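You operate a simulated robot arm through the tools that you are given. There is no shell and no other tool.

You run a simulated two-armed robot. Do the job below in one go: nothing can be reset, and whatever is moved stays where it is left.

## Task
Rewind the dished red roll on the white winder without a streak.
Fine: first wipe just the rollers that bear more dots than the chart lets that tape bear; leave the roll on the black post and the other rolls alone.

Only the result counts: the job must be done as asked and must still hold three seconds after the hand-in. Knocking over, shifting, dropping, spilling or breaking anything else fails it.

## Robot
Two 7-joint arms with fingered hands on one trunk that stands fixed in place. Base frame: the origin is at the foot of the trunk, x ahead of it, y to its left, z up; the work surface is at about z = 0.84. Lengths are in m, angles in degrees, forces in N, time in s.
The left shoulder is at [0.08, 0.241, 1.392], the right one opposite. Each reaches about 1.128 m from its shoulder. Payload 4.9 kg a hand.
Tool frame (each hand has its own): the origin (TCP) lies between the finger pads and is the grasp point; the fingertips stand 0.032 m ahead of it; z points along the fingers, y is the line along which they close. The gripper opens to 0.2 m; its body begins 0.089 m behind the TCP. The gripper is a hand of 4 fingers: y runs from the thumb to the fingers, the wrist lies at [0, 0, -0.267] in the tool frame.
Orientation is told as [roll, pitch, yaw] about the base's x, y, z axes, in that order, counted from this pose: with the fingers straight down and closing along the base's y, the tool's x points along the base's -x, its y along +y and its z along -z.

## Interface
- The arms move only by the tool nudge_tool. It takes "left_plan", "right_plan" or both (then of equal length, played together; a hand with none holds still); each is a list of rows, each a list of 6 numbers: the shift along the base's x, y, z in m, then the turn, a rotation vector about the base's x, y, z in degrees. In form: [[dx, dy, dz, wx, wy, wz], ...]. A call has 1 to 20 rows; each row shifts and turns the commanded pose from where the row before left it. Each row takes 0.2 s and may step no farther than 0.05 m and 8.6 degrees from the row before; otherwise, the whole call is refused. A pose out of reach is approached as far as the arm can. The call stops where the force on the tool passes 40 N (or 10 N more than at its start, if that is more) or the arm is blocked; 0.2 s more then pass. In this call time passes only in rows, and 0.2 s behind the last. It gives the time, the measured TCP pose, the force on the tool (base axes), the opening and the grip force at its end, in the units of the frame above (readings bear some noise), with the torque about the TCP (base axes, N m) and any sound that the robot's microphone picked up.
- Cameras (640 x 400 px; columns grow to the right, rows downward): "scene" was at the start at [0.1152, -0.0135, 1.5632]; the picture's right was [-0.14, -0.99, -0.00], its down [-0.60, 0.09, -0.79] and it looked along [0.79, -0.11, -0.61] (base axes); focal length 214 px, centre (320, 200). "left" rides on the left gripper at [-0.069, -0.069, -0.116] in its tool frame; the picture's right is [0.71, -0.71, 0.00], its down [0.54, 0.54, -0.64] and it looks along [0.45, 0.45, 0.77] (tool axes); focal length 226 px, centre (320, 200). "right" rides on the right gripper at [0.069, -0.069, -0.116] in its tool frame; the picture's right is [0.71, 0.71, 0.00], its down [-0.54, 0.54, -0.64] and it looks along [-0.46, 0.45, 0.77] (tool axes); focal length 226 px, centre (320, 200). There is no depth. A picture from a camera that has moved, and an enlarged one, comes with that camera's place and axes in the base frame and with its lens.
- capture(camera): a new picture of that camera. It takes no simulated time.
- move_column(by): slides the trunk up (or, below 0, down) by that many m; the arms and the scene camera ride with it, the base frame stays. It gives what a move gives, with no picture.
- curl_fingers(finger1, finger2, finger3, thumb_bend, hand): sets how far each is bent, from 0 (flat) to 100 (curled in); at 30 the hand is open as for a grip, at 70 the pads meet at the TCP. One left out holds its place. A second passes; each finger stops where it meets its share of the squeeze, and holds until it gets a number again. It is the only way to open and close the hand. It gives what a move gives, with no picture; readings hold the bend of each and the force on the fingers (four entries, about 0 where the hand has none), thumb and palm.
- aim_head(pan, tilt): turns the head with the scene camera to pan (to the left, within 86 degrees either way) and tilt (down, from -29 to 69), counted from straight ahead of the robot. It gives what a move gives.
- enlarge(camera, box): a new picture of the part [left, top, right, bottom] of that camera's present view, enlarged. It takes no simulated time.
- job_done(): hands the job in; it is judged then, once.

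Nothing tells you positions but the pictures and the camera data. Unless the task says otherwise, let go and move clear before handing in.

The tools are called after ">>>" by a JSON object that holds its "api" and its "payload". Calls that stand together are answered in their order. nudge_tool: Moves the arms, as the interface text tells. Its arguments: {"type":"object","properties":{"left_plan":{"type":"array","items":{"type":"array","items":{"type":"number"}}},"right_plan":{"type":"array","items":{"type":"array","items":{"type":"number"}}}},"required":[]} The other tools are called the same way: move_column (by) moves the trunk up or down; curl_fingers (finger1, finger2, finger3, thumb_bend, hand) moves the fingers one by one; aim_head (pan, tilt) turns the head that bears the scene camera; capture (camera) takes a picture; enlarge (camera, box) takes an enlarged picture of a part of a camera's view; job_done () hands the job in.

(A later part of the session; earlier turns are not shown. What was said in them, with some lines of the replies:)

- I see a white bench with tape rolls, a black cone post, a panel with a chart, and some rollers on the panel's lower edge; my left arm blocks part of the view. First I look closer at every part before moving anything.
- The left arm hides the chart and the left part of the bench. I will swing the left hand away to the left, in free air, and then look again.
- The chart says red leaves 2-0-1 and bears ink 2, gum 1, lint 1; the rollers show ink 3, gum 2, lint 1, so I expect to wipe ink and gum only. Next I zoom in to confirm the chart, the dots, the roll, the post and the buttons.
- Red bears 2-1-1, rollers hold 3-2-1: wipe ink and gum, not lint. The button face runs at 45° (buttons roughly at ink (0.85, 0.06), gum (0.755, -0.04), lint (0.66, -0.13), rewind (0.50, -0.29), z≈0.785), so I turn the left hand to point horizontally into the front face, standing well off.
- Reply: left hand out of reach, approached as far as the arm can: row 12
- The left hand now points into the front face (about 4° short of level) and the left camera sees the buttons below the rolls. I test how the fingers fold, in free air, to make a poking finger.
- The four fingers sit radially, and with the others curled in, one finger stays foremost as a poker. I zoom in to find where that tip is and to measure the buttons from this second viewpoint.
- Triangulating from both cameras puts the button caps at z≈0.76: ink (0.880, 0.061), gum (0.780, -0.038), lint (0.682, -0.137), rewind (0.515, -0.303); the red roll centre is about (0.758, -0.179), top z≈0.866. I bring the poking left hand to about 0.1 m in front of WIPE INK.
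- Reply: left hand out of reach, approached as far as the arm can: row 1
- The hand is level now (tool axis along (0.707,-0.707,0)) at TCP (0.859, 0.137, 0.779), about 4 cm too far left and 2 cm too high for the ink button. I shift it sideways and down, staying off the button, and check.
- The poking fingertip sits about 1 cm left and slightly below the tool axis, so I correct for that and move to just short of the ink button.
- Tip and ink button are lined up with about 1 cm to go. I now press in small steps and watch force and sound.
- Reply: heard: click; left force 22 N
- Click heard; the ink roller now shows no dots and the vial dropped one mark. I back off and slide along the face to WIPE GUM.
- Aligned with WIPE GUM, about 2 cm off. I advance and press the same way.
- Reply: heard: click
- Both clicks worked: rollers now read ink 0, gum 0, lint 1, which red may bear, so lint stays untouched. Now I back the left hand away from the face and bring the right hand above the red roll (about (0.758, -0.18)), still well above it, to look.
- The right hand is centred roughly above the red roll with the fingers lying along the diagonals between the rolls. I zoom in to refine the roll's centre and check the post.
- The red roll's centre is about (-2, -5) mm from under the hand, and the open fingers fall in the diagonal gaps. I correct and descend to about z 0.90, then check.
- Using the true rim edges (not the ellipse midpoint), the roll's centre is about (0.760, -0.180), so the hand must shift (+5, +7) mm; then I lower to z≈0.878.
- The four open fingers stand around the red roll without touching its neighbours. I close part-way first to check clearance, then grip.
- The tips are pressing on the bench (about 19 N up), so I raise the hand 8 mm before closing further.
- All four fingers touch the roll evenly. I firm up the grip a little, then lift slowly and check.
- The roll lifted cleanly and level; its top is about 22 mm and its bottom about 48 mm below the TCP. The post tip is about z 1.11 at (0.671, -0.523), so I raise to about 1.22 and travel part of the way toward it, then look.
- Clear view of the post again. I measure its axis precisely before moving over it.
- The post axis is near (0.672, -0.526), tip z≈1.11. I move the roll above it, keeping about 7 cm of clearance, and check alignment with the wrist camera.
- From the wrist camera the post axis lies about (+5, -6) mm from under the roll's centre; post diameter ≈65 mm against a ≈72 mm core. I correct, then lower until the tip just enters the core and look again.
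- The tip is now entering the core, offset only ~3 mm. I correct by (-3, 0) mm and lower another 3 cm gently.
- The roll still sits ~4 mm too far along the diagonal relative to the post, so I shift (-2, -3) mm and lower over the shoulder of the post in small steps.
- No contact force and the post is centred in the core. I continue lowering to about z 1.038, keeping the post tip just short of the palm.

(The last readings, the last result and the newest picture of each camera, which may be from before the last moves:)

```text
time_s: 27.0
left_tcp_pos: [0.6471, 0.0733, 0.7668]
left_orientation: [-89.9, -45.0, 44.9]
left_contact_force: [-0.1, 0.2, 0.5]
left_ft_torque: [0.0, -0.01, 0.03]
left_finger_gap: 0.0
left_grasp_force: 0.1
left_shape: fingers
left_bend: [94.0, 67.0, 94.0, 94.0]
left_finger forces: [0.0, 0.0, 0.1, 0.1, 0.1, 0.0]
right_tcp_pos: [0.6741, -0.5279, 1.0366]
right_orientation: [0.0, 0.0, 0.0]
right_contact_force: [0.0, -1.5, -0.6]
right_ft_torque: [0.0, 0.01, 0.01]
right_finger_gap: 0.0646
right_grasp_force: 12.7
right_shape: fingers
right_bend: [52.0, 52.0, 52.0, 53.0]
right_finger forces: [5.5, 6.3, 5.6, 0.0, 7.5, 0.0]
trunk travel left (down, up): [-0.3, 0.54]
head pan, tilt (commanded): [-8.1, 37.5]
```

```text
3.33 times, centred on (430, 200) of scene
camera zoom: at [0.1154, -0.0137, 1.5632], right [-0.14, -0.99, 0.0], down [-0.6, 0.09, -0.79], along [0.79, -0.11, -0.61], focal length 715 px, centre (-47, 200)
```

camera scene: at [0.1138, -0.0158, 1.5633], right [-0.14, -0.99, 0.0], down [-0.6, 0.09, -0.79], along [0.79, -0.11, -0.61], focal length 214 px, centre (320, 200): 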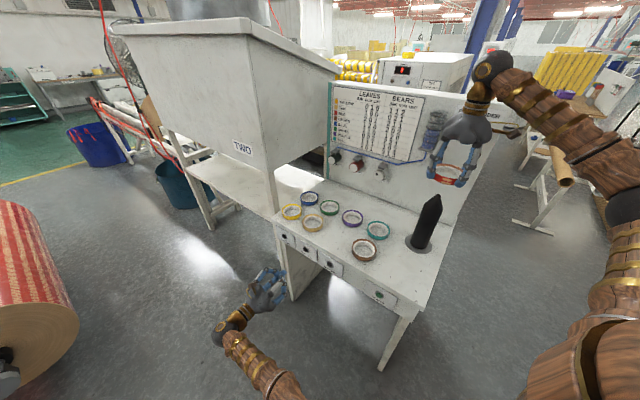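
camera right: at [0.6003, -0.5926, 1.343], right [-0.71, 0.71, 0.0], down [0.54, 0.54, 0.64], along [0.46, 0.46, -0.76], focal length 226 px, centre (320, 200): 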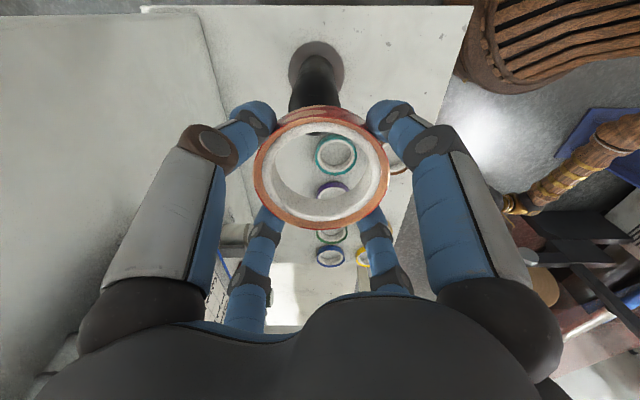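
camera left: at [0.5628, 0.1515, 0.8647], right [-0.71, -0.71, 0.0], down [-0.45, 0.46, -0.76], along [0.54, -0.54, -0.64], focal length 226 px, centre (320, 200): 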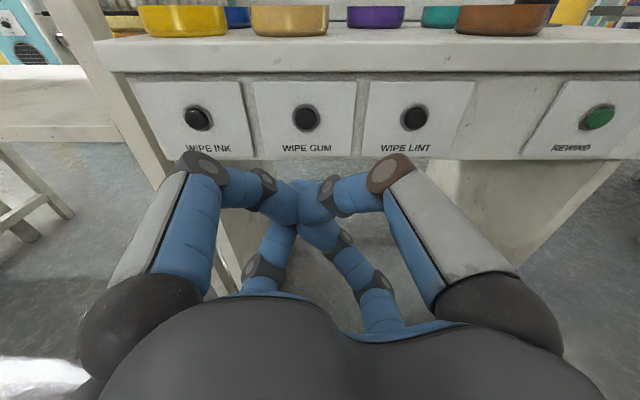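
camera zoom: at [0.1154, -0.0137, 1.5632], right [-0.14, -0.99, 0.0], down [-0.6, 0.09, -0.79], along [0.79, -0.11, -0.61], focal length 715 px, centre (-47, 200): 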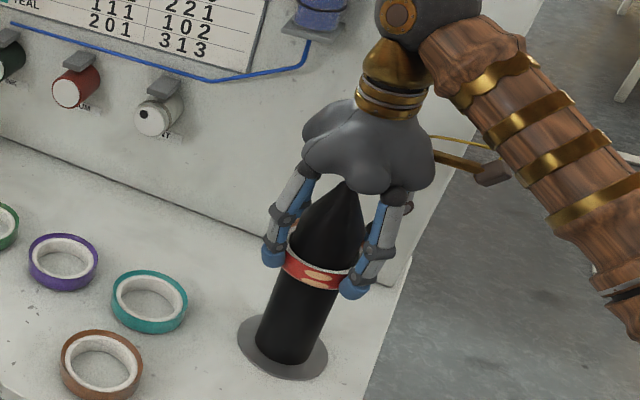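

The roll is around the post's straight part, about 14 cm above the base with the tip just under the palm, so the post will guide it down. I open the fingers evenly to let it slide down.

>>> {"api": "curl_fingers", "payload": {"hand": "right", "finger1": 44, "finger2": 44, "finger3": 44, "thumb_bend": 44}}

>>> {"api": "enlarge", "payload": {"camera": "scene", "box": [390, 140, 470, 260]}}

>>> {"api": "capture", "payload": {"camera": "right"}}

```text
time_s: 28.0
left_tcp_pos: [0.6458, 0.0719, 0.7668]
left_orientation: [-89.9, -45.0, 44.9]
left_contact_force: [-0.1, -1.0, -0.1]
left_ft_torque: [-0.03, 0.01, -0.01]
left_finger_gap: 0.0
left_grasp_force: 0.0
left_shape: fingers
left_bend: [94.0, 67.0, 94.0, 94.0]
left_finger forces: [0.0, 0.1, 0.0, 0.0, 0.0, 0.0]
right_tcp_pos: [0.6747, -0.5273, 1.0383]
right_orientation: [0.0, 0.2, 0.0]
right_contact_force: [-0.9, -0.1, 0.7]
right_ft_torque: [0.0, -0.01, -0.01]
right_finger_gap: 0.0906
right_grasp_force: 0.2
right_shape: fingers
right_bend: [44.0, 44.0, 44.0, 44.0]
right_finger forces: [0.0, 0.1, 0.1, 0.1, 0.0, 0.1]
trunk travel left (down, up): [-0.3, 0.54]
head pan, tilt (commanded): [-8.1, 37.5]
```

```text
3.33 times, centred on (430, 200) of scene
camera zoom: at [0.1152, -0.0136, 1.5632], right [-0.14, -0.99, 0.0], down [-0.6, 0.09, -0.79], along [0.79, -0.11, -0.61], focal length 715 px, centre (-47, 200)
```

zoom: 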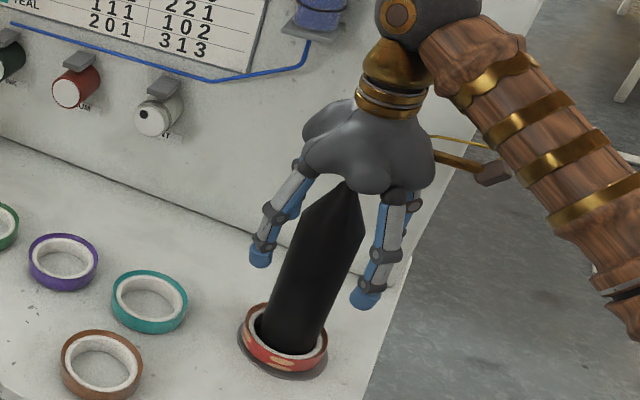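

```text
taken
camera right: at [0.605, -0.5966, 1.1531], right [-0.71, 0.71, 0.0], down [0.54, 0.54, 0.64], along [0.46, 0.45, -0.77], focal length 226 px, centre (320, 200)
```

right: 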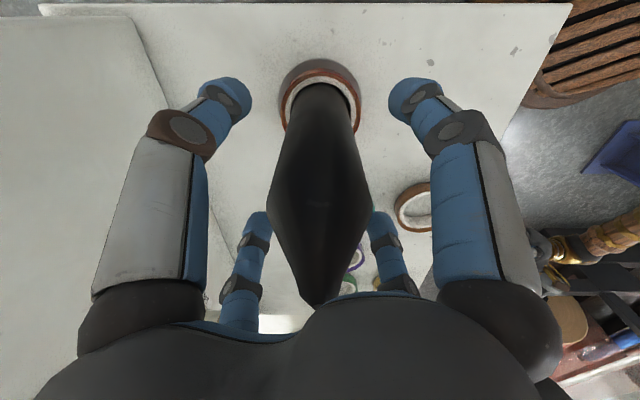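

The roll dropped flat onto the post's base disc. I raise the right hand straight up, clear of the post.

>>> {"api": "nudge_tool", "payload": {"right_plan": [[0, 0, 0.03, 0, 0, 0], [0, 0, 0.045, 0, 0, 0], [0, 0, 0.05, 0, 0, 0], [0, 0, 0.05, 0, 0, 0], [0, 0, 0.05, 0, 0, 0], [0, 0, 0.05, 0, 0, 0], [0, 0, 0.05, 0, 0, 0], [0, 0, 0.05, 0, 0, 0]]}}

>>> {"api": "capture", "payload": {"camera": "right"}}

>>> {"api": "capture", "payload": {"camera": "scene"}}

>>> {"api": "enlarge", "payload": {"camera": "scene", "box": [390, 180, 460, 260]}}

```text
time_s: 29.8
left_tcp_pos: [0.6468, 0.0737, 0.7665]
left_orientation: [-89.9, -45.0, 45.1]
left_contact_force: [0.1, -0.3, -1.1]
left_ft_torque: [0.02, 0.01, -0.02]
left_finger_gap: 0.0
left_grasp_force: 0.0
left_shape: fingers
left_bend: [94.0, 67.0, 94.0, 94.0]
left_finger forces: [0.0, 0.0, 0.0, 0.1, 0.1, 0.0]
right_tcp_pos: [0.6731, -0.524, 1.4201]
right_orientation: [-0.1, -0.1, 0.0]
right_contact_force: [-1.1, 1.0, -0.4]
right_ft_torque: [0.01, -0.03, -0.01]
right_finger_gap: 0.091
right_grasp_force: 0.0
right_shape: fingers
right_bend: [44.0, 44.0, 44.0, 44.0]
right_finger forces: [0.0, 0.1, 0.0, 0.0, 0.0, 0.0]
trunk travel left (down, up): [-0.3, 0.54]
head pan, tilt (commanded): [-8.1, 37.5]
```

```text
taken
camera right: at [0.605, -0.593, 1.5347], right [-0.71, 0.71, 0.0], down [0.54, 0.54, 0.64], along [0.46, 0.45, -0.77], focal length 226 px, centre (320, 200)
```

right: 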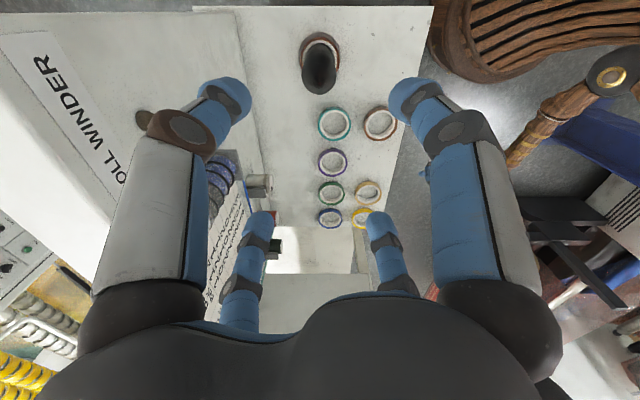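

```text
taken
camera scene: at [0.1138, -0.0107, 1.5633], right [-0.14, -0.99, 0.0], down [-0.6, 0.08, -0.79], along [0.79, -0.11, -0.61], focal length 214 px, centre (320, 200)
```

scene: 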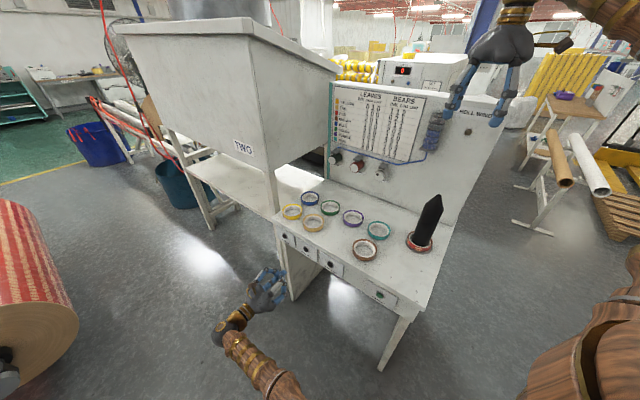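

```text
5.00 times, centred on (425, 220) of scene
camera zoom: at [0.1138, -0.0107, 1.5633], right [-0.14, -0.99, 0.0], down [-0.6, 0.08, -0.79], along [0.79, -0.11, -0.61], focal length 1072 px, centre (-205, 100)
```

zoom: 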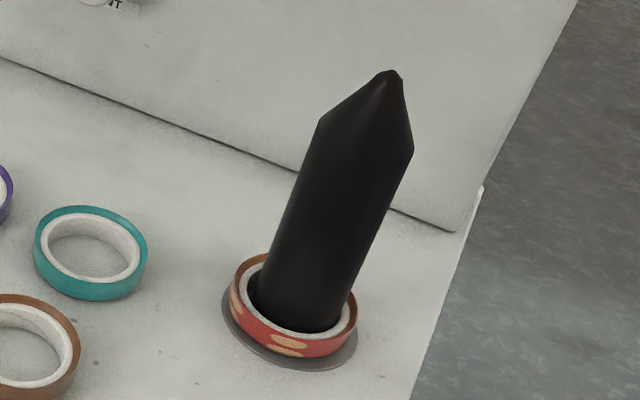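

The red roll is seated on the black post and everything else is unmoved. Now I take the left hand, still in poking shape, along the front toward REWIND, tilting it 30° down on the way to keep the arm comfortable.

>>> {"api": "nudge_tool", "payload": {"left_plan": [[-0.0253, -0.0395, 0.0013, 5.303, 5.303, 0], [-0.0253, -0.0395, 0.0013, 5.303, 5.303, 0], [-0.0253, -0.0395, 0.0013, 5.303, 5.303, 0], [-0.0253, -0.0395, 0.0013, 5.303, 5.303, 0], [-0.0229, -0.0419, 0.0013, 0, 0, 0], [-0.0229, -0.0419, 0.0013, 0, 0, 0], [-0.0229, -0.0419, 0.0013, 0, 0, 0], [-0.0229, -0.0419, 0.0013, 0, 0, 0]]}}

>>> {"api": "capture", "payload": {"camera": "left"}}

>>> {"api": "capture", "payload": {"camera": "scene"}}

```text
time_s: 31.6
left_tcp_pos: [0.4627, -0.2525, 0.7665]
left_orientation: [-49.8, -37.4, 18.2]
left_contact_force: [0.0, 0.0, -0.5]
left_ft_torque: [0.02, 0.01, -0.03]
left_finger_gap: 0.0
left_grasp_force: 0.1
left_shape: fingers
left_bend: [94.0, 67.0, 94.0, 94.0]
left_finger forces: [0.1, 0.0, 0.0, 0.0, 0.0, 0.0]
right_tcp_pos: [0.686, -0.54, 1.4061]
right_orientation: [0.6, 0.5, -0.1]
right_contact_force: [0.0, -0.5, 0.7]
right_ft_torque: [-0.01, -0.03, 0.03]
right_finger_gap: 0.091
right_grasp_force: 0.1
right_shape: fingers
right_bend: [44.0, 44.0, 44.0, 44.0]
right_finger forces: [0.0, 0.0, 0.0, 0.1, 0.1, 0.1]
trunk travel left (down, up): [-0.3, 0.54]
head pan, tilt (commanded): [-8.1, 37.5]
```

```text
taken
camera left: at [0.4259, -0.2189, 0.9096], right [-0.7, -0.71, 0.0], down [-0.67, 0.66, -0.33], along [0.23, -0.23, -0.94], focal length 226 px, centre (320, 200)
```

left: 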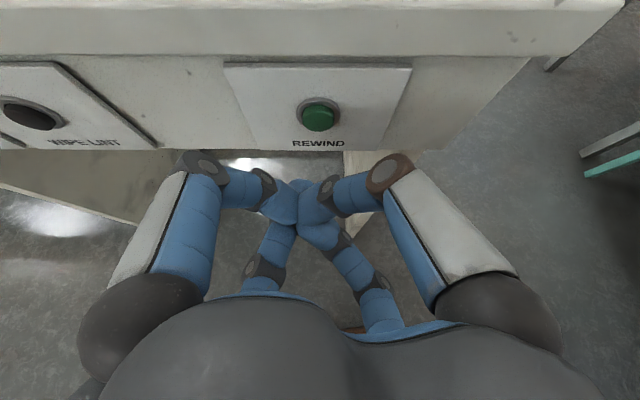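

```text
taken
camera scene: at [0.1278, -0.0266, 1.5617], right [-0.14, -0.99, -0.01], down [-0.61, 0.09, -0.79], along [0.78, -0.11, -0.62], focal length 214 px, centre (320, 200)
```

scene: 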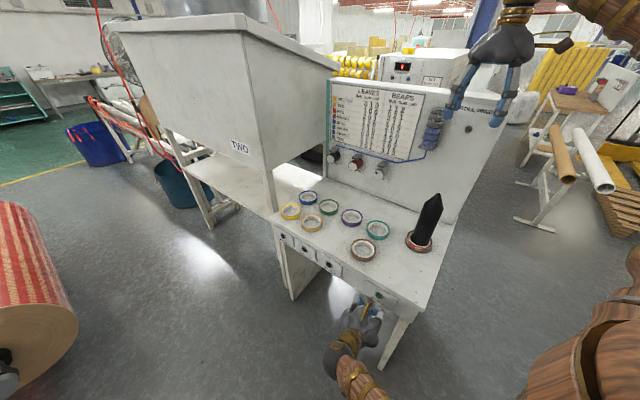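

The trunk reading shows a lean of about 1.5 cm (scene camera and right hand both shifted), so before pressing I pause to see whether that settles or whether the left arm is touching something.

>>> {"api": "nudge_tool", "payload": {"left_plan": [[0, 0, 0, 0, 0, 0], [0, 0, 0, 0, 0, 0], [0, 0, 0, 0, 0, 0]]}}

>>> {"api": "capture", "payload": {"camera": "scene"}}

```text
time_s: 32.4
left_tcp_pos: [0.4624, -0.2521, 0.7672]
left_orientation: [-49.9, -37.4, 18.3]
left_contact_force: [-0.6, 0.5, 0.7]
left_ft_torque: [0.04, 0.01, -0.01]
left_finger_gap: 0.0
left_grasp_force: 0.1
left_shape: fingers
left_bend: [94.0, 67.0, 94.0, 94.0]
left_finger forces: [0.0, 0.0, 0.0, 0.0, 0.1, 0.0]
right_tcp_pos: [0.687, -0.5407, 1.4067]
right_orientation: [0.5, 0.5, 0.0]
right_contact_force: [0.1, -0.4, -0.3]
right_ft_torque: [0.01, 0.0, 0.02]
right_finger_gap: 0.0911
right_grasp_force: 0.0
right_shape: fingers
right_bend: [44.0, 44.0, 44.0, 44.0]
right_finger forces: [0.0, 0.0, 0.0, 0.0, 0.0, 0.0]
trunk travel left (down, up): [-0.3, 0.54]
head pan, tilt (commanded): [-8.1, 37.5]
```

```text
taken
camera scene: at [0.1287, -0.0267, 1.5622], right [-0.14, -0.99, -0.01], down [-0.61, 0.09, -0.79], along [0.78, -0.11, -0.62], focal length 214 px, centre (320, 200)
```

scene: 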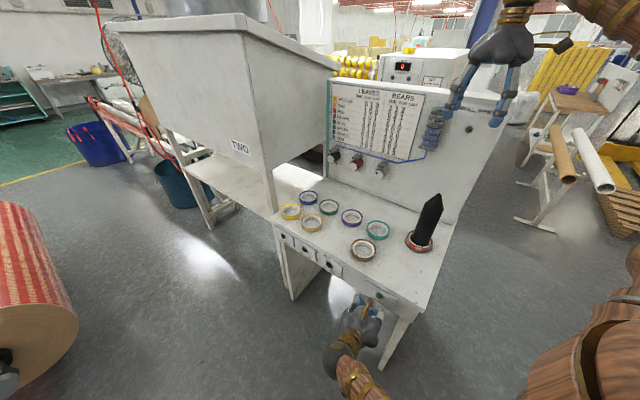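

The lean is steady, so the left arm is likely touching the robot's own body or something near it. I look down with the head to find the contact.

>>> {"api": "aim_head", "payload": {"pan": 10, "tilt": 69}}

>>> {"api": "capture", "payload": {"camera": "scene"}}

```text
time_s: 33.4
left_tcp_pos: [0.4628, -0.2528, 0.7665]
left_orientation: [-49.9, -37.4, 18.2]
left_contact_force: [1.1, -0.4, -0.9]
left_ft_torque: [0.0, 0.0, 0.03]
left_finger_gap: 0.0
left_grasp_force: 0.0
left_shape: fingers
left_bend: [94.0, 67.0, 94.0, 94.0]
left_finger forces: [0.0, 0.0, 0.0, 0.0, 0.0, 0.0]
right_tcp_pos: [0.6858, -0.5402, 1.4058]
right_orientation: [0.6, 0.5, 0.0]
right_contact_force: [0.6, 1.1, 0.0]
right_ft_torque: [-0.01, 0.0, 0.0]
right_finger_gap: 0.0909
right_grasp_force: 0.1
right_shape: fingers
right_bend: [44.0, 44.0, 44.0, 44.0]
right_finger forces: [0.0, 0.0, 0.0, 0.0, 0.0, 0.0]
trunk travel left (down, up): [-0.3, 0.54]
head pan, tilt (commanded): [10.0, 68.8]
```

```text
taken
camera scene: at [0.0977, -0.0044, 1.5229], right [0.17, -0.98, -0.01], down [-0.92, -0.16, -0.36], along [0.35, 0.07, -0.93], focal length 214 px, centre (320, 200)
```

scene: 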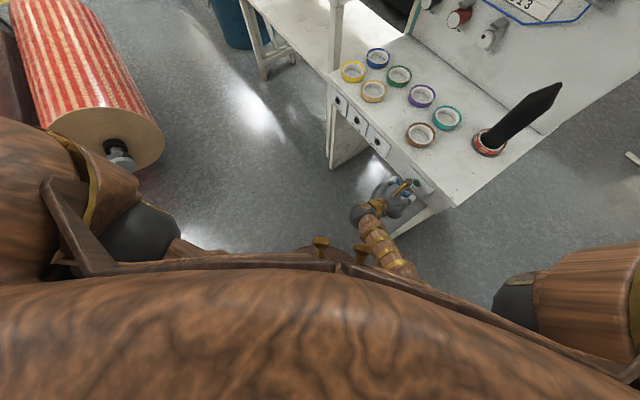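

The left forearm passes just under the robot's own chest, so the lean is only self-contact; moving the hand forward frees it. I turn the head back and ease the hand forward and up toward REWIND, still short of it.

>>> {"api": "aim_head", "payload": {"pan": -8.1, "tilt": 37.5}}

>>> {"api": "nudge_tool", "payload": {"left_plan": [[0.0062, -0.0115, 0.0055, 0, 0, 0], [0.0062, -0.0115, 0.005, 0, 0, 0], [0, 0, 0, 0, 0, 0]]}}

>>> {"api": "enlarge", "payload": {"camera": "left", "box": [200, 80, 440, 260]}}

>>> {"api": "enlarge", "payload": {"camera": "scene", "box": [330, 260, 430, 360]}}

```text
time_s: 34.3
left_tcp_pos: [0.4624, -0.2523, 0.7668]
left_orientation: [-49.9, -37.4, 18.2]
left_contact_force: [-0.5, 0.1, 0.0]
left_ft_torque: [0.02, -0.03, 0.02]
left_finger_gap: 0.0001
left_grasp_force: 0.1
left_shape: fingers
left_bend: [94.0, 67.0, 94.0, 94.0]
left_finger forces: [0.0, 0.0, 0.0, 0.0, 0.0, 0.1]
right_tcp_pos: [0.6867, -0.5392, 1.4065]
right_orientation: [0.4, 0.5, 0.0]
right_contact_force: [0.1, -0.5, -1.7]
right_ft_torque: [-0.02, 0.03, -0.02]
right_finger_gap: 0.0907
right_grasp_force: 0.2
right_shape: fingers
right_bend: [44.0, 44.0, 44.0, 44.0]
right_finger forces: [0.0, 0.1, 0.1, 0.0, 0.0, 0.1]
trunk travel left (down, up): [-0.3, 0.54]
head pan, tilt (commanded): [-8.1, 37.5]
```

```text
time_s: 35.1
left_tcp_pos: [0.472, -0.2757, 0.778]
left_orientation: [-49.7, -37.5, 18.0]
left_contact_force: [-0.1, 0.5, -1.1]
left_ft_torque: [-0.01, 0.02, -0.03]
left_finger_gap: 0.0
left_grasp_force: 0.1
left_shape: fingers
left_bend: [94.0, 67.0, 94.0, 94.0]
left_finger forces: [0.0, 0.0, 0.1, 0.1, 0.0, 0.1]
right_tcp_pos: [0.6845, -0.54, 1.4061]
right_orientation: [0.6, 0.4, 0.0]
right_contact_force: [-0.2, 0.3, -0.5]
right_ft_torque: [0.02, 0.0, -0.03]
right_finger_gap: 0.0907
right_grasp_force: 0.1
right_shape: fingers
right_bend: [44.0, 44.0, 44.0, 44.0]
right_finger forces: [0.0, 0.1, 0.0, 0.1, 0.1, 0.1]
trunk travel left (down, up): [-0.3, 0.54]
head pan, tilt (commanded): [-8.1, 37.5]
```

```text
2.22 times, centred on (320, 170) of left
camera zoom: at [0.4359, -0.2421, 0.9205], right [-0.7, -0.71, 0.0], down [-0.67, 0.67, -0.33], along [0.24, -0.23, -0.94], focal length 502 px, centre (320, 267)
```

zoom: 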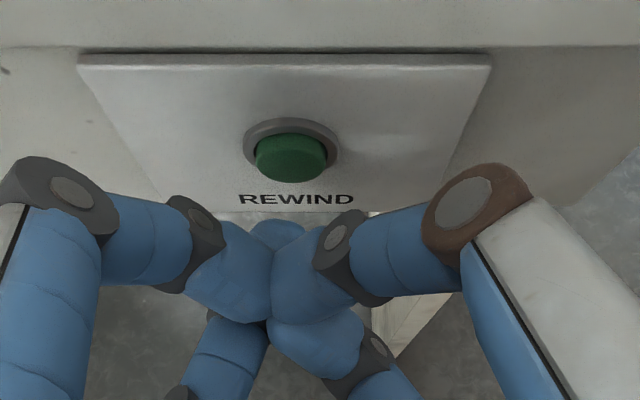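

```text
4.00 times, centred on (380, 310) of scene
camera zoom: at [0.1257, -0.0271, 1.5616], right [-0.14, -0.99, -0.01], down [-0.61, 0.09, -0.79], along [0.78, -0.11, -0.62], focal length 858 px, centre (80, -240)
```

zoom: 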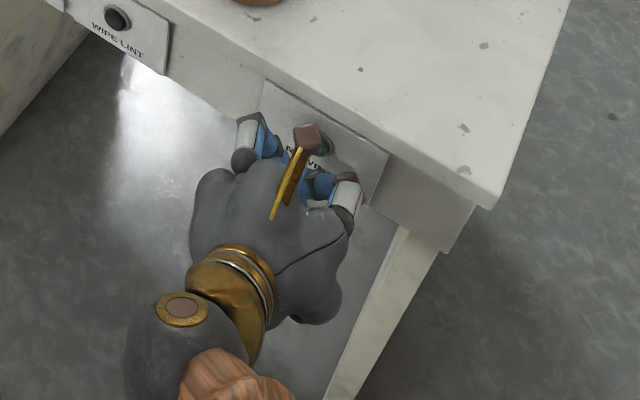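

The tip lines up with REWIND (gap ≈ 2.4 cm), but at 30° tilt the thumb knuckle would pass close to the bench edge. I level the hand by 15° to gain clearance and recheck.

>>> {"api": "nudge_tool", "payload": {"left_plan": [[-0.0007, -0.0007, -0.0025, -5.303, -5.303, 0], [-0.0007, -0.0007, -0.0025, -5.303, -5.303, 0], [0, 0, 0, 0, 0, 0]]}}

>>> {"api": "enlarge", "payload": {"camera": "left", "box": [200, 80, 440, 260]}}

>>> {"api": "enlarge", "payload": {"camera": "scene", "box": [330, 260, 430, 360]}}

```text
time_s: 35.9
left_tcp_pos: [0.476, -0.2813, 0.7768]
left_orientation: [-68.6, -42.6, 30.9]
left_contact_force: [-0.1, -0.5, -0.6]
left_ft_torque: [-0.04, 0.03, -0.03]
left_finger_gap: 0.0
left_grasp_force: 0.0
left_shape: fingers
left_bend: [95.0, 67.0, 94.0, 94.0]
left_finger forces: [0.1, 0.0, 0.0, 0.0, 0.0, 0.1]
right_tcp_pos: [0.6866, -0.5438, 1.4048]
right_orientation: [0.7, 0.5, 0.0]
right_contact_force: [-0.3, -0.6, -0.1]
right_ft_torque: [-0.01, 0.01, 0.0]
right_finger_gap: 0.091
right_grasp_force: 0.1
right_shape: fingers
right_bend: [44.0, 44.0, 44.0, 44.0]
right_finger forces: [0.0, 0.0, 0.1, 0.1, 0.0, 0.0]
trunk travel left (down, up): [-0.3, 0.54]
head pan, tilt (commanded): [-8.1, 37.5]
```

```text
2.22 times, centred on (320, 170) of left
camera zoom: at [0.415, -0.2222, 0.901], right [-0.7, -0.72, 0.01], down [-0.6, 0.57, -0.56], along [0.4, -0.4, -0.83], focal length 502 px, centre (320, 267)
```

zoom: 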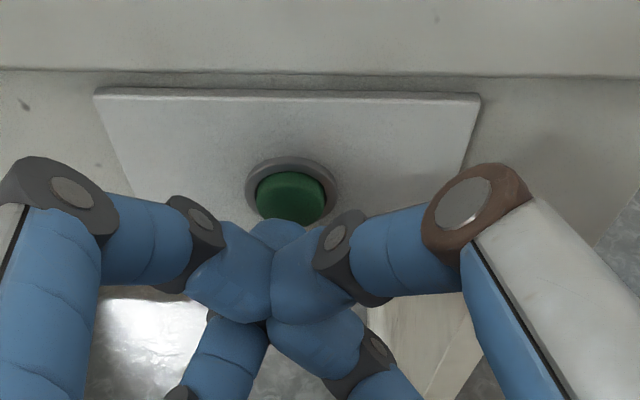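

```text
4.00 times, centred on (380, 310) of scene
camera zoom: at [0.1284, -0.0317, 1.5625], right [-0.14, -0.99, -0.01], down [-0.61, 0.1, -0.79], along [0.78, -0.1, -0.62], focal length 858 px, centre (80, -240)
```

zoom: 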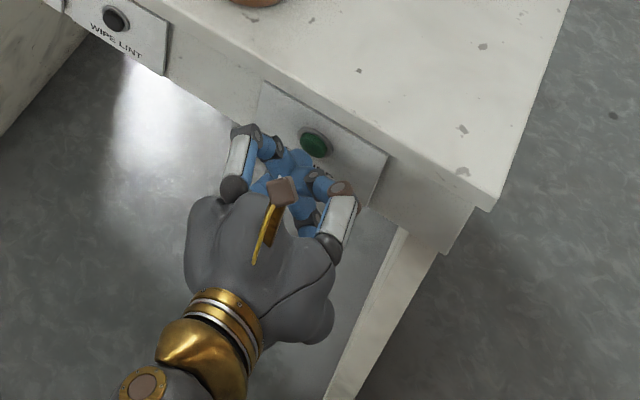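

Clearance is fine now: about 1.4 cm gap, tip within 3–4 mm of the green button's centre. I press REWIND in 3 mm steps.

>>> {"api": "nudge_tool", "payload": {"left_plan": [[0.0005, -0.0045, -0.003, 0, 0, 0], [0.00212, -0.00212, 0, 0, 0, 0], [0.00212, -0.00212, 0, 0, 0, 0], [0.00212, -0.00212, 0, 0, 0, 0], [0.00212, -0.00212, 0, 0, 0, 0], [0.00212, -0.00212, 0, 0, 0, 0]]}}

>>> {"api": "enlarge", "payload": {"camera": "left", "box": [200, 80, 440, 260]}}

>>> {"api": "enlarge", "payload": {"camera": "scene", "box": [320, 80, 470, 260]}}

```text
time_s: 37.3
left_tcp_pos: [0.4892, -0.2911, 0.772]
left_orientation: [-68.2, -42.6, 30.7]
left_contact_force: [-21.3, 27.9, 0.0]
left_ft_torque: [0.44, 0.32, 0.62]
left_finger_gap: 0.0001
left_grasp_force: 18.8
left_shape: fingers
left_bend: [95.0, 67.0, 95.0, 94.0]
left_finger forces: [0.1, 38.1, 0.0, 0.1, 0.1, 0.0]
right_tcp_pos: [0.688, -0.5406, 1.405]
right_orientation: [0.7, 0.4, 0.0]
right_contact_force: [-0.5, 0.2, 0.0]
right_ft_torque: [0.07, 0.01, -0.01]
right_finger_gap: 0.0909
right_grasp_force: 0.1
right_shape: fingers
right_bend: [44.0, 44.0, 44.0, 44.0]
right_finger forces: [0.0, 0.0, 0.0, 0.0, 0.0, 0.0]
trunk travel left (down, up): [-0.3, 0.54]
head pan, tilt (commanded): [-8.1, 37.5]
heard: click
```

```text
2.22 times, centred on (320, 170) of left
camera zoom: at [0.4271, -0.2336, 0.8965], right [-0.69, -0.72, 0.0], down [-0.6, 0.57, -0.56], along [0.4, -0.39, -0.83], focal length 502 px, centre (320, 267)
```

zoom: 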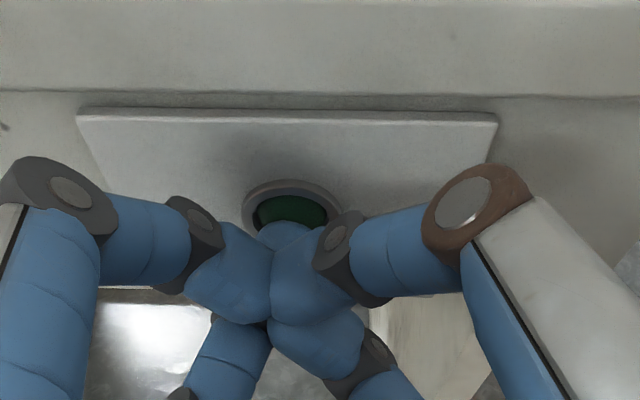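

```text
2.22 times, centred on (395, 170) of scene
camera zoom: at [0.1287, -0.0297, 1.562], right [-0.14, -0.99, -0.01], down [-0.61, 0.09, -0.79], along [0.78, -0.1, -0.62], focal length 477 px, centre (153, 267)
```

zoom: 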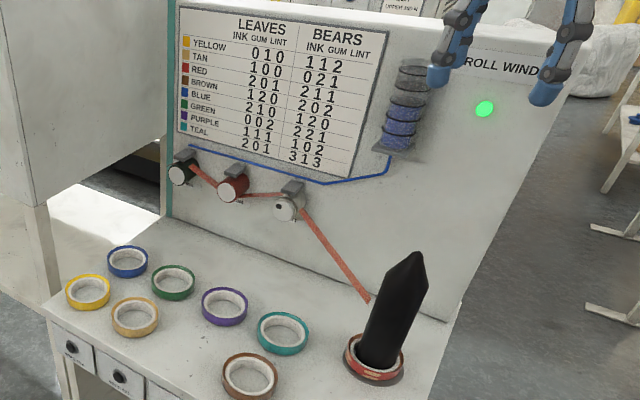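

Click heard: the winder's lamp turned green and the red tape is running over the rollers. I back the left hand away along the way it came while the winder works.

>>> {"api": "nudge_tool", "payload": {"left_plan": [[-0.0141, 0.0141, 0, 0, 0, 0], [-0.0177, 0.0177, 0, 0, 0, 0], [-0.0106, 0.0106, 0, 0, 0, 0], [0.0229, 0.0419, 0, 0, 0, 0], [0.0229, 0.0419, 0, 0, 0, 0], [0.0229, 0.0419, 0, 0, 0, 0], [0.0253, 0.0395, 0, 0, 0, 0], [0.0253, 0.0395, 0, 0, 0, 0], [0.0253, 0.0395, 0, 0, 0, 0]]}}

>>> {"api": "enlarge", "payload": {"camera": "scene", "box": [320, 80, 470, 260]}}

>>> {"api": "capture", "payload": {"camera": "scene"}}

```text
time_s: 39.3
left_tcp_pos: [0.5775, 0.0001, 0.772]
left_orientation: [-69.3, -43.1, 30.4]
left_contact_force: [1.2, 0.2, 0.3]
left_ft_torque: [0.03, -0.01, -0.03]
left_finger_gap: 0.0001
left_grasp_force: 0.0
left_shape: fingers
left_bend: [95.0, 67.0, 95.0, 94.0]
left_finger forces: [0.1, 0.0, 0.0, 0.0, 0.1, 0.0]
right_tcp_pos: [0.6764, -0.5259, 1.4165]
right_orientation: [0.0, -0.1, 0.1]
right_contact_force: [0.0, 0.0, -0.1]
right_ft_torque: [-0.01, 0.05, 0.01]
right_finger_gap: 0.0908
right_grasp_force: 0.0
right_shape: fingers
right_bend: [44.0, 44.0, 44.0, 44.0]
right_finger forces: [0.0, 0.0, 0.0, 0.1, 0.0, 0.0]
trunk travel left (down, up): [-0.3, 0.54]
head pan, tilt (commanded): [-8.1, 37.5]
```

```text
2.22 times, centred on (395, 170) of scene
camera zoom: at [0.1165, -0.0122, 1.5632], right [-0.14, -0.99, 0.0], down [-0.6, 0.09, -0.79], along [0.78, -0.11, -0.61], focal length 477 px, centre (153, 267)
```

zoom: 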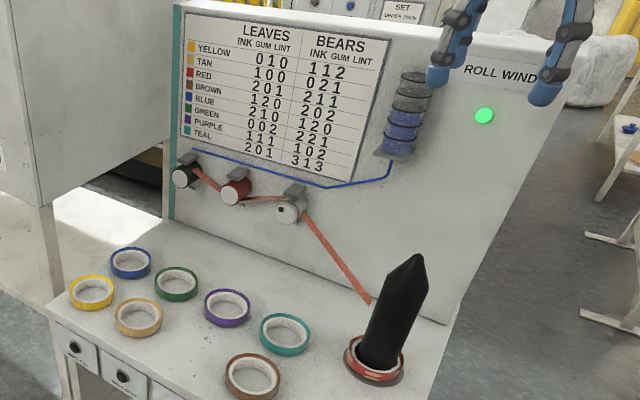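

```text
taken
camera scene: at [0.1165, -0.0122, 1.5632], right [-0.14, -0.99, 0.0], down [-0.6, 0.09, -0.79], along [0.78, -0.11, -0.61], focal length 214 px, centre (320, 200)
```

scene: 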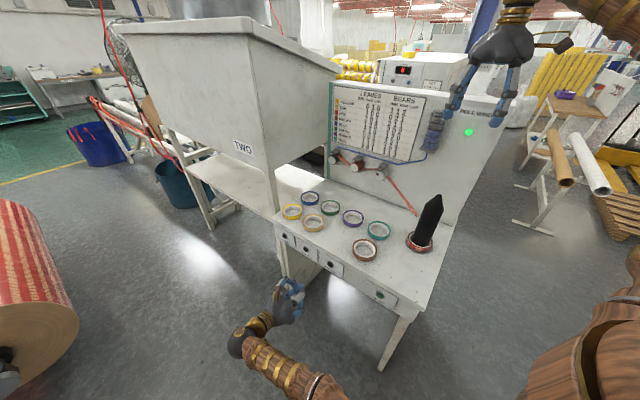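

The trunk lean is gone and the winder is still running. I wait while moving the right hand further clear of the post.

>>> {"api": "nudge_tool", "payload": {"right_plan": [[-0.03, 0.02, 0.01, 0, 0, 0], [-0.03, 0.02, 0.01, 0, 0, 0], [-0.03, 0.02, 0.01, 0, 0, 0], [-0.03, 0.02, 0.01, 0, 0, 0], [0, 0, 0, 0, 0, 0], [0, 0, 0, 0, 0, 0], [0, 0, 0, 0, 0, 0], [0, 0, 0, 0, 0, 0], [0, 0, 0, 0, 0, 0], [0, 0, 0, 0, 0, 0], [0, 0, 0, 0, 0, 0], [0, 0, 0, 0, 0, 0], [0, 0, 0, 0, 0, 0], [0, 0, 0, 0, 0, 0], [0, 0, 0, 0, 0, 0]]}}

>>> {"api": "enlarge", "payload": {"camera": "scene", "box": [320, 80, 470, 260]}}

>>> {"api": "enlarge", "payload": {"camera": "scene", "box": [320, 140, 400, 190]}}

>>> {"api": "enlarge", "payload": {"camera": "scene", "box": [390, 190, 450, 260]}}

```text
time_s: 42.5
left_tcp_pos: [0.5756, -0.0009, 0.7734]
left_orientation: [-69.2, -43.0, 30.3]
left_contact_force: [0.4, -0.3, 0.1]
left_ft_torque: [-0.01, 0.0, -0.02]
left_finger_gap: 0.0
left_grasp_force: 0.1
left_shape: fingers
left_bend: [95.0, 67.0, 95.0, 94.0]
left_finger forces: [0.0, 0.0, 0.0, 0.1, 0.0, 0.0]
right_tcp_pos: [0.5564, -0.4486, 1.455]
right_orientation: [0.0, 0.0, 0.0]
right_contact_force: [-0.1, 0.9, -0.3]
right_ft_torque: [-0.02, 0.01, 0.02]
right_finger_gap: 0.0907
right_grasp_force: 0.2
right_shape: fingers
right_bend: [44.0, 44.0, 44.0, 44.0]
right_finger forces: [0.0, 0.1, 0.0, 0.2, 0.0, 0.0]
trunk travel left (down, up): [-0.3, 0.54]
head pan, tilt (commanded): [-8.1, 37.5]
```

```text
2.22 times, centred on (395, 170) of scene
camera zoom: at [0.115, -0.0135, 1.5633], right [-0.14, -0.99, 0.0], down [-0.6, 0.09, -0.79], along [0.79, -0.11, -0.61], focal length 477 px, centre (153, 267)
```

zoom: 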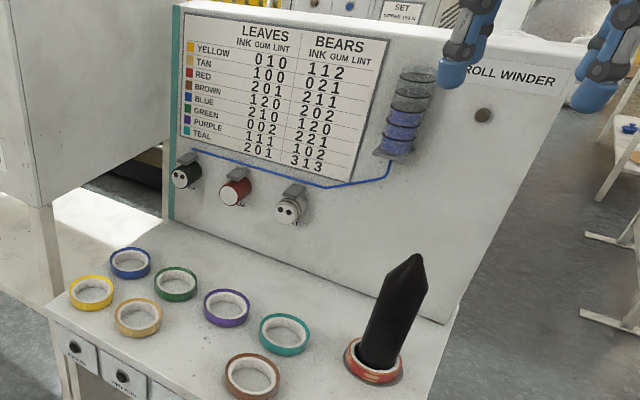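

```text
8.00 times, centred on (360, 165) of scene
camera zoom: at [0.115, -0.0135, 1.5633], right [-0.14, -0.99, 0.0], down [-0.6, 0.09, -0.79], along [0.79, -0.11, -0.61], focal length 1716 px, centre (0, 480)
```

zoom: 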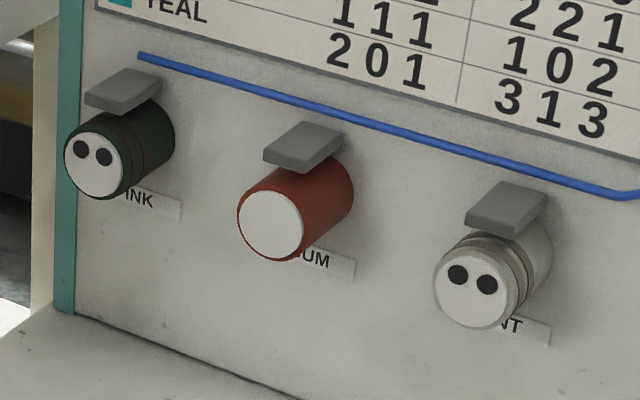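

```text
5.71 times, centred on (420, 225) of scene
camera zoom: at [0.115, -0.0135, 1.5633], right [-0.14, -0.99, 0.0], down [-0.6, 0.09, -0.79], along [0.79, -0.11, -0.61], focal length 1226 px, centre (-251, 57)
```

zoom: 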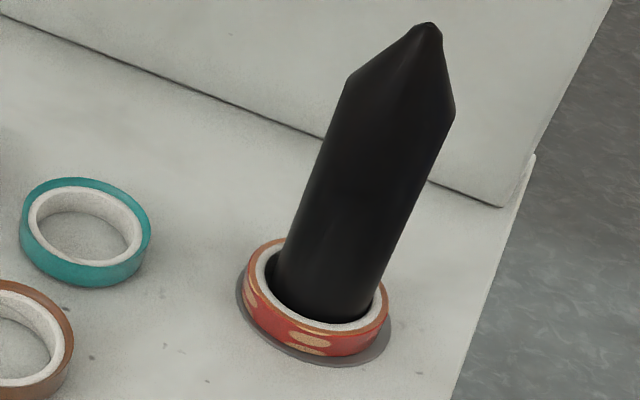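

The lamp is off; rollers now read ink 2, gum 0, lint 2 — exactly red's 2-0-1 added to what was there, so the rewind ran through. I look closely at the roll for a streak and that it is flat.

>>> {"api": "enlarge", "payload": {"camera": "scene", "box": [400, 225, 440, 255]}}

>>> {"api": "capture", "payload": {"camera": "right"}}

>>> {"api": "capture", "payload": {"camera": "left"}}

>>> {"api": "capture", "payload": {"camera": "scene"}}

```text
13.33 times, centred on (420, 240) of scene
camera zoom: at [0.115, -0.0135, 1.5633], right [-0.14, -0.99, 0.0], down [-0.6, 0.09, -0.79], along [0.79, -0.11, -0.61], focal length 2860 px, centre (-1013, -333)
```

zoom: 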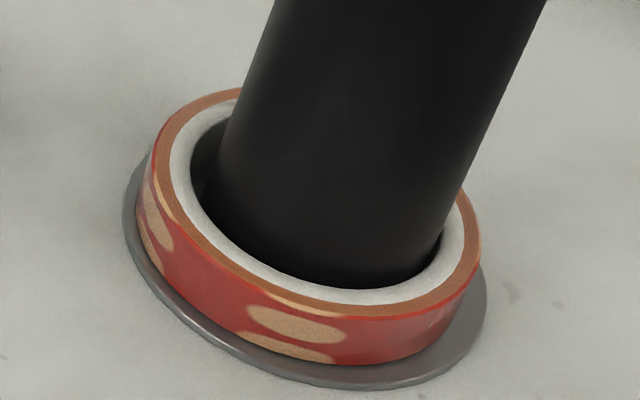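

```text
taken
camera right: at [0.4868, -0.517, 1.5711], right [-0.71, 0.71, 0.0], down [0.54, 0.54, 0.64], along [0.46, 0.45, -0.77], focal length 226 px, centre (320, 200)
```

right: 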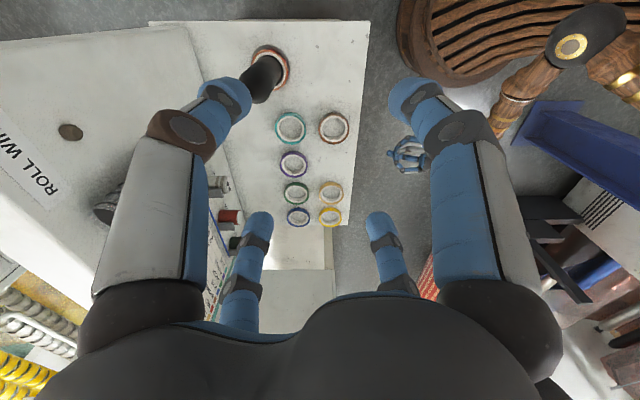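

```text
taken
camera left: at [0.5135, 0.0592, 0.8962], right [-0.71, -0.71, 0.0], down [-0.58, 0.58, -0.57], along [0.41, -0.4, -0.82], focal length 226 px, centre (320, 200)
```

left: 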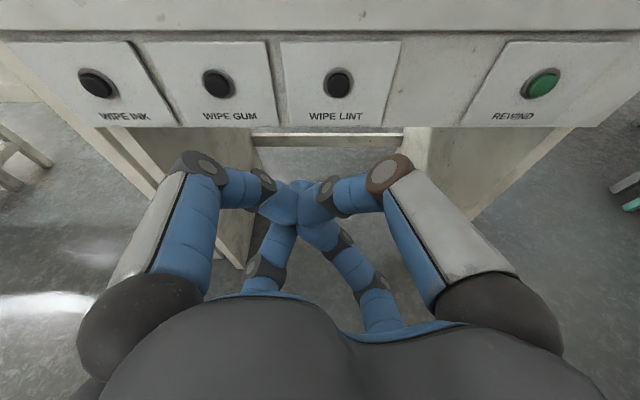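

```text
taken
camera scene: at [0.115, -0.0135, 1.5633], right [-0.14, -0.99, 0.0], down [-0.6, 0.09, -0.79], along [0.79, -0.11, -0.61], focal length 214 px, centre (320, 200)
```

scene: 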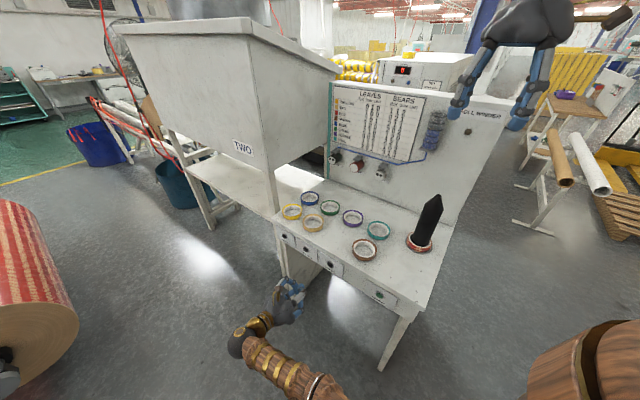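

The roll on the post now has an even, flat face with no streak. Ink and gum were wiped and lint was left alone, the other rolls have not moved, and both hands are clear, so I hand the job in.

>>> {"api": "job_done", "payload": {}}

```text
The job is handed in.
```

The red roll is rewound and sitting on the black post. It looks flat, with no visible streak, and the job is handed in.

- **Wiping:** The chart lets red bear ink 2, gum 1 and lint 1, and the rollers held 3, 2 and 1. I wiped only ink and gum, one press each; both then read 0, and lint was left at 1.
- **Rewind:** The roll slid the last 14 cm or so down the post and landed flat on its base. I pressed REWIND once: the lamp went green, the tape ran over the rollers, and the lamp went out. The rollers then read ink 2, gum 0 and lint 2, which is exactly what red leaves behind added to what was there.
- **Everything else:** The other rolls look unmoved, and both hands ended clear of the winder. While reaching for REWIND, the left arm appeared to press against the robot's own body and tilted the trunk about 1.5 cm. It straightened once the hand backed off.
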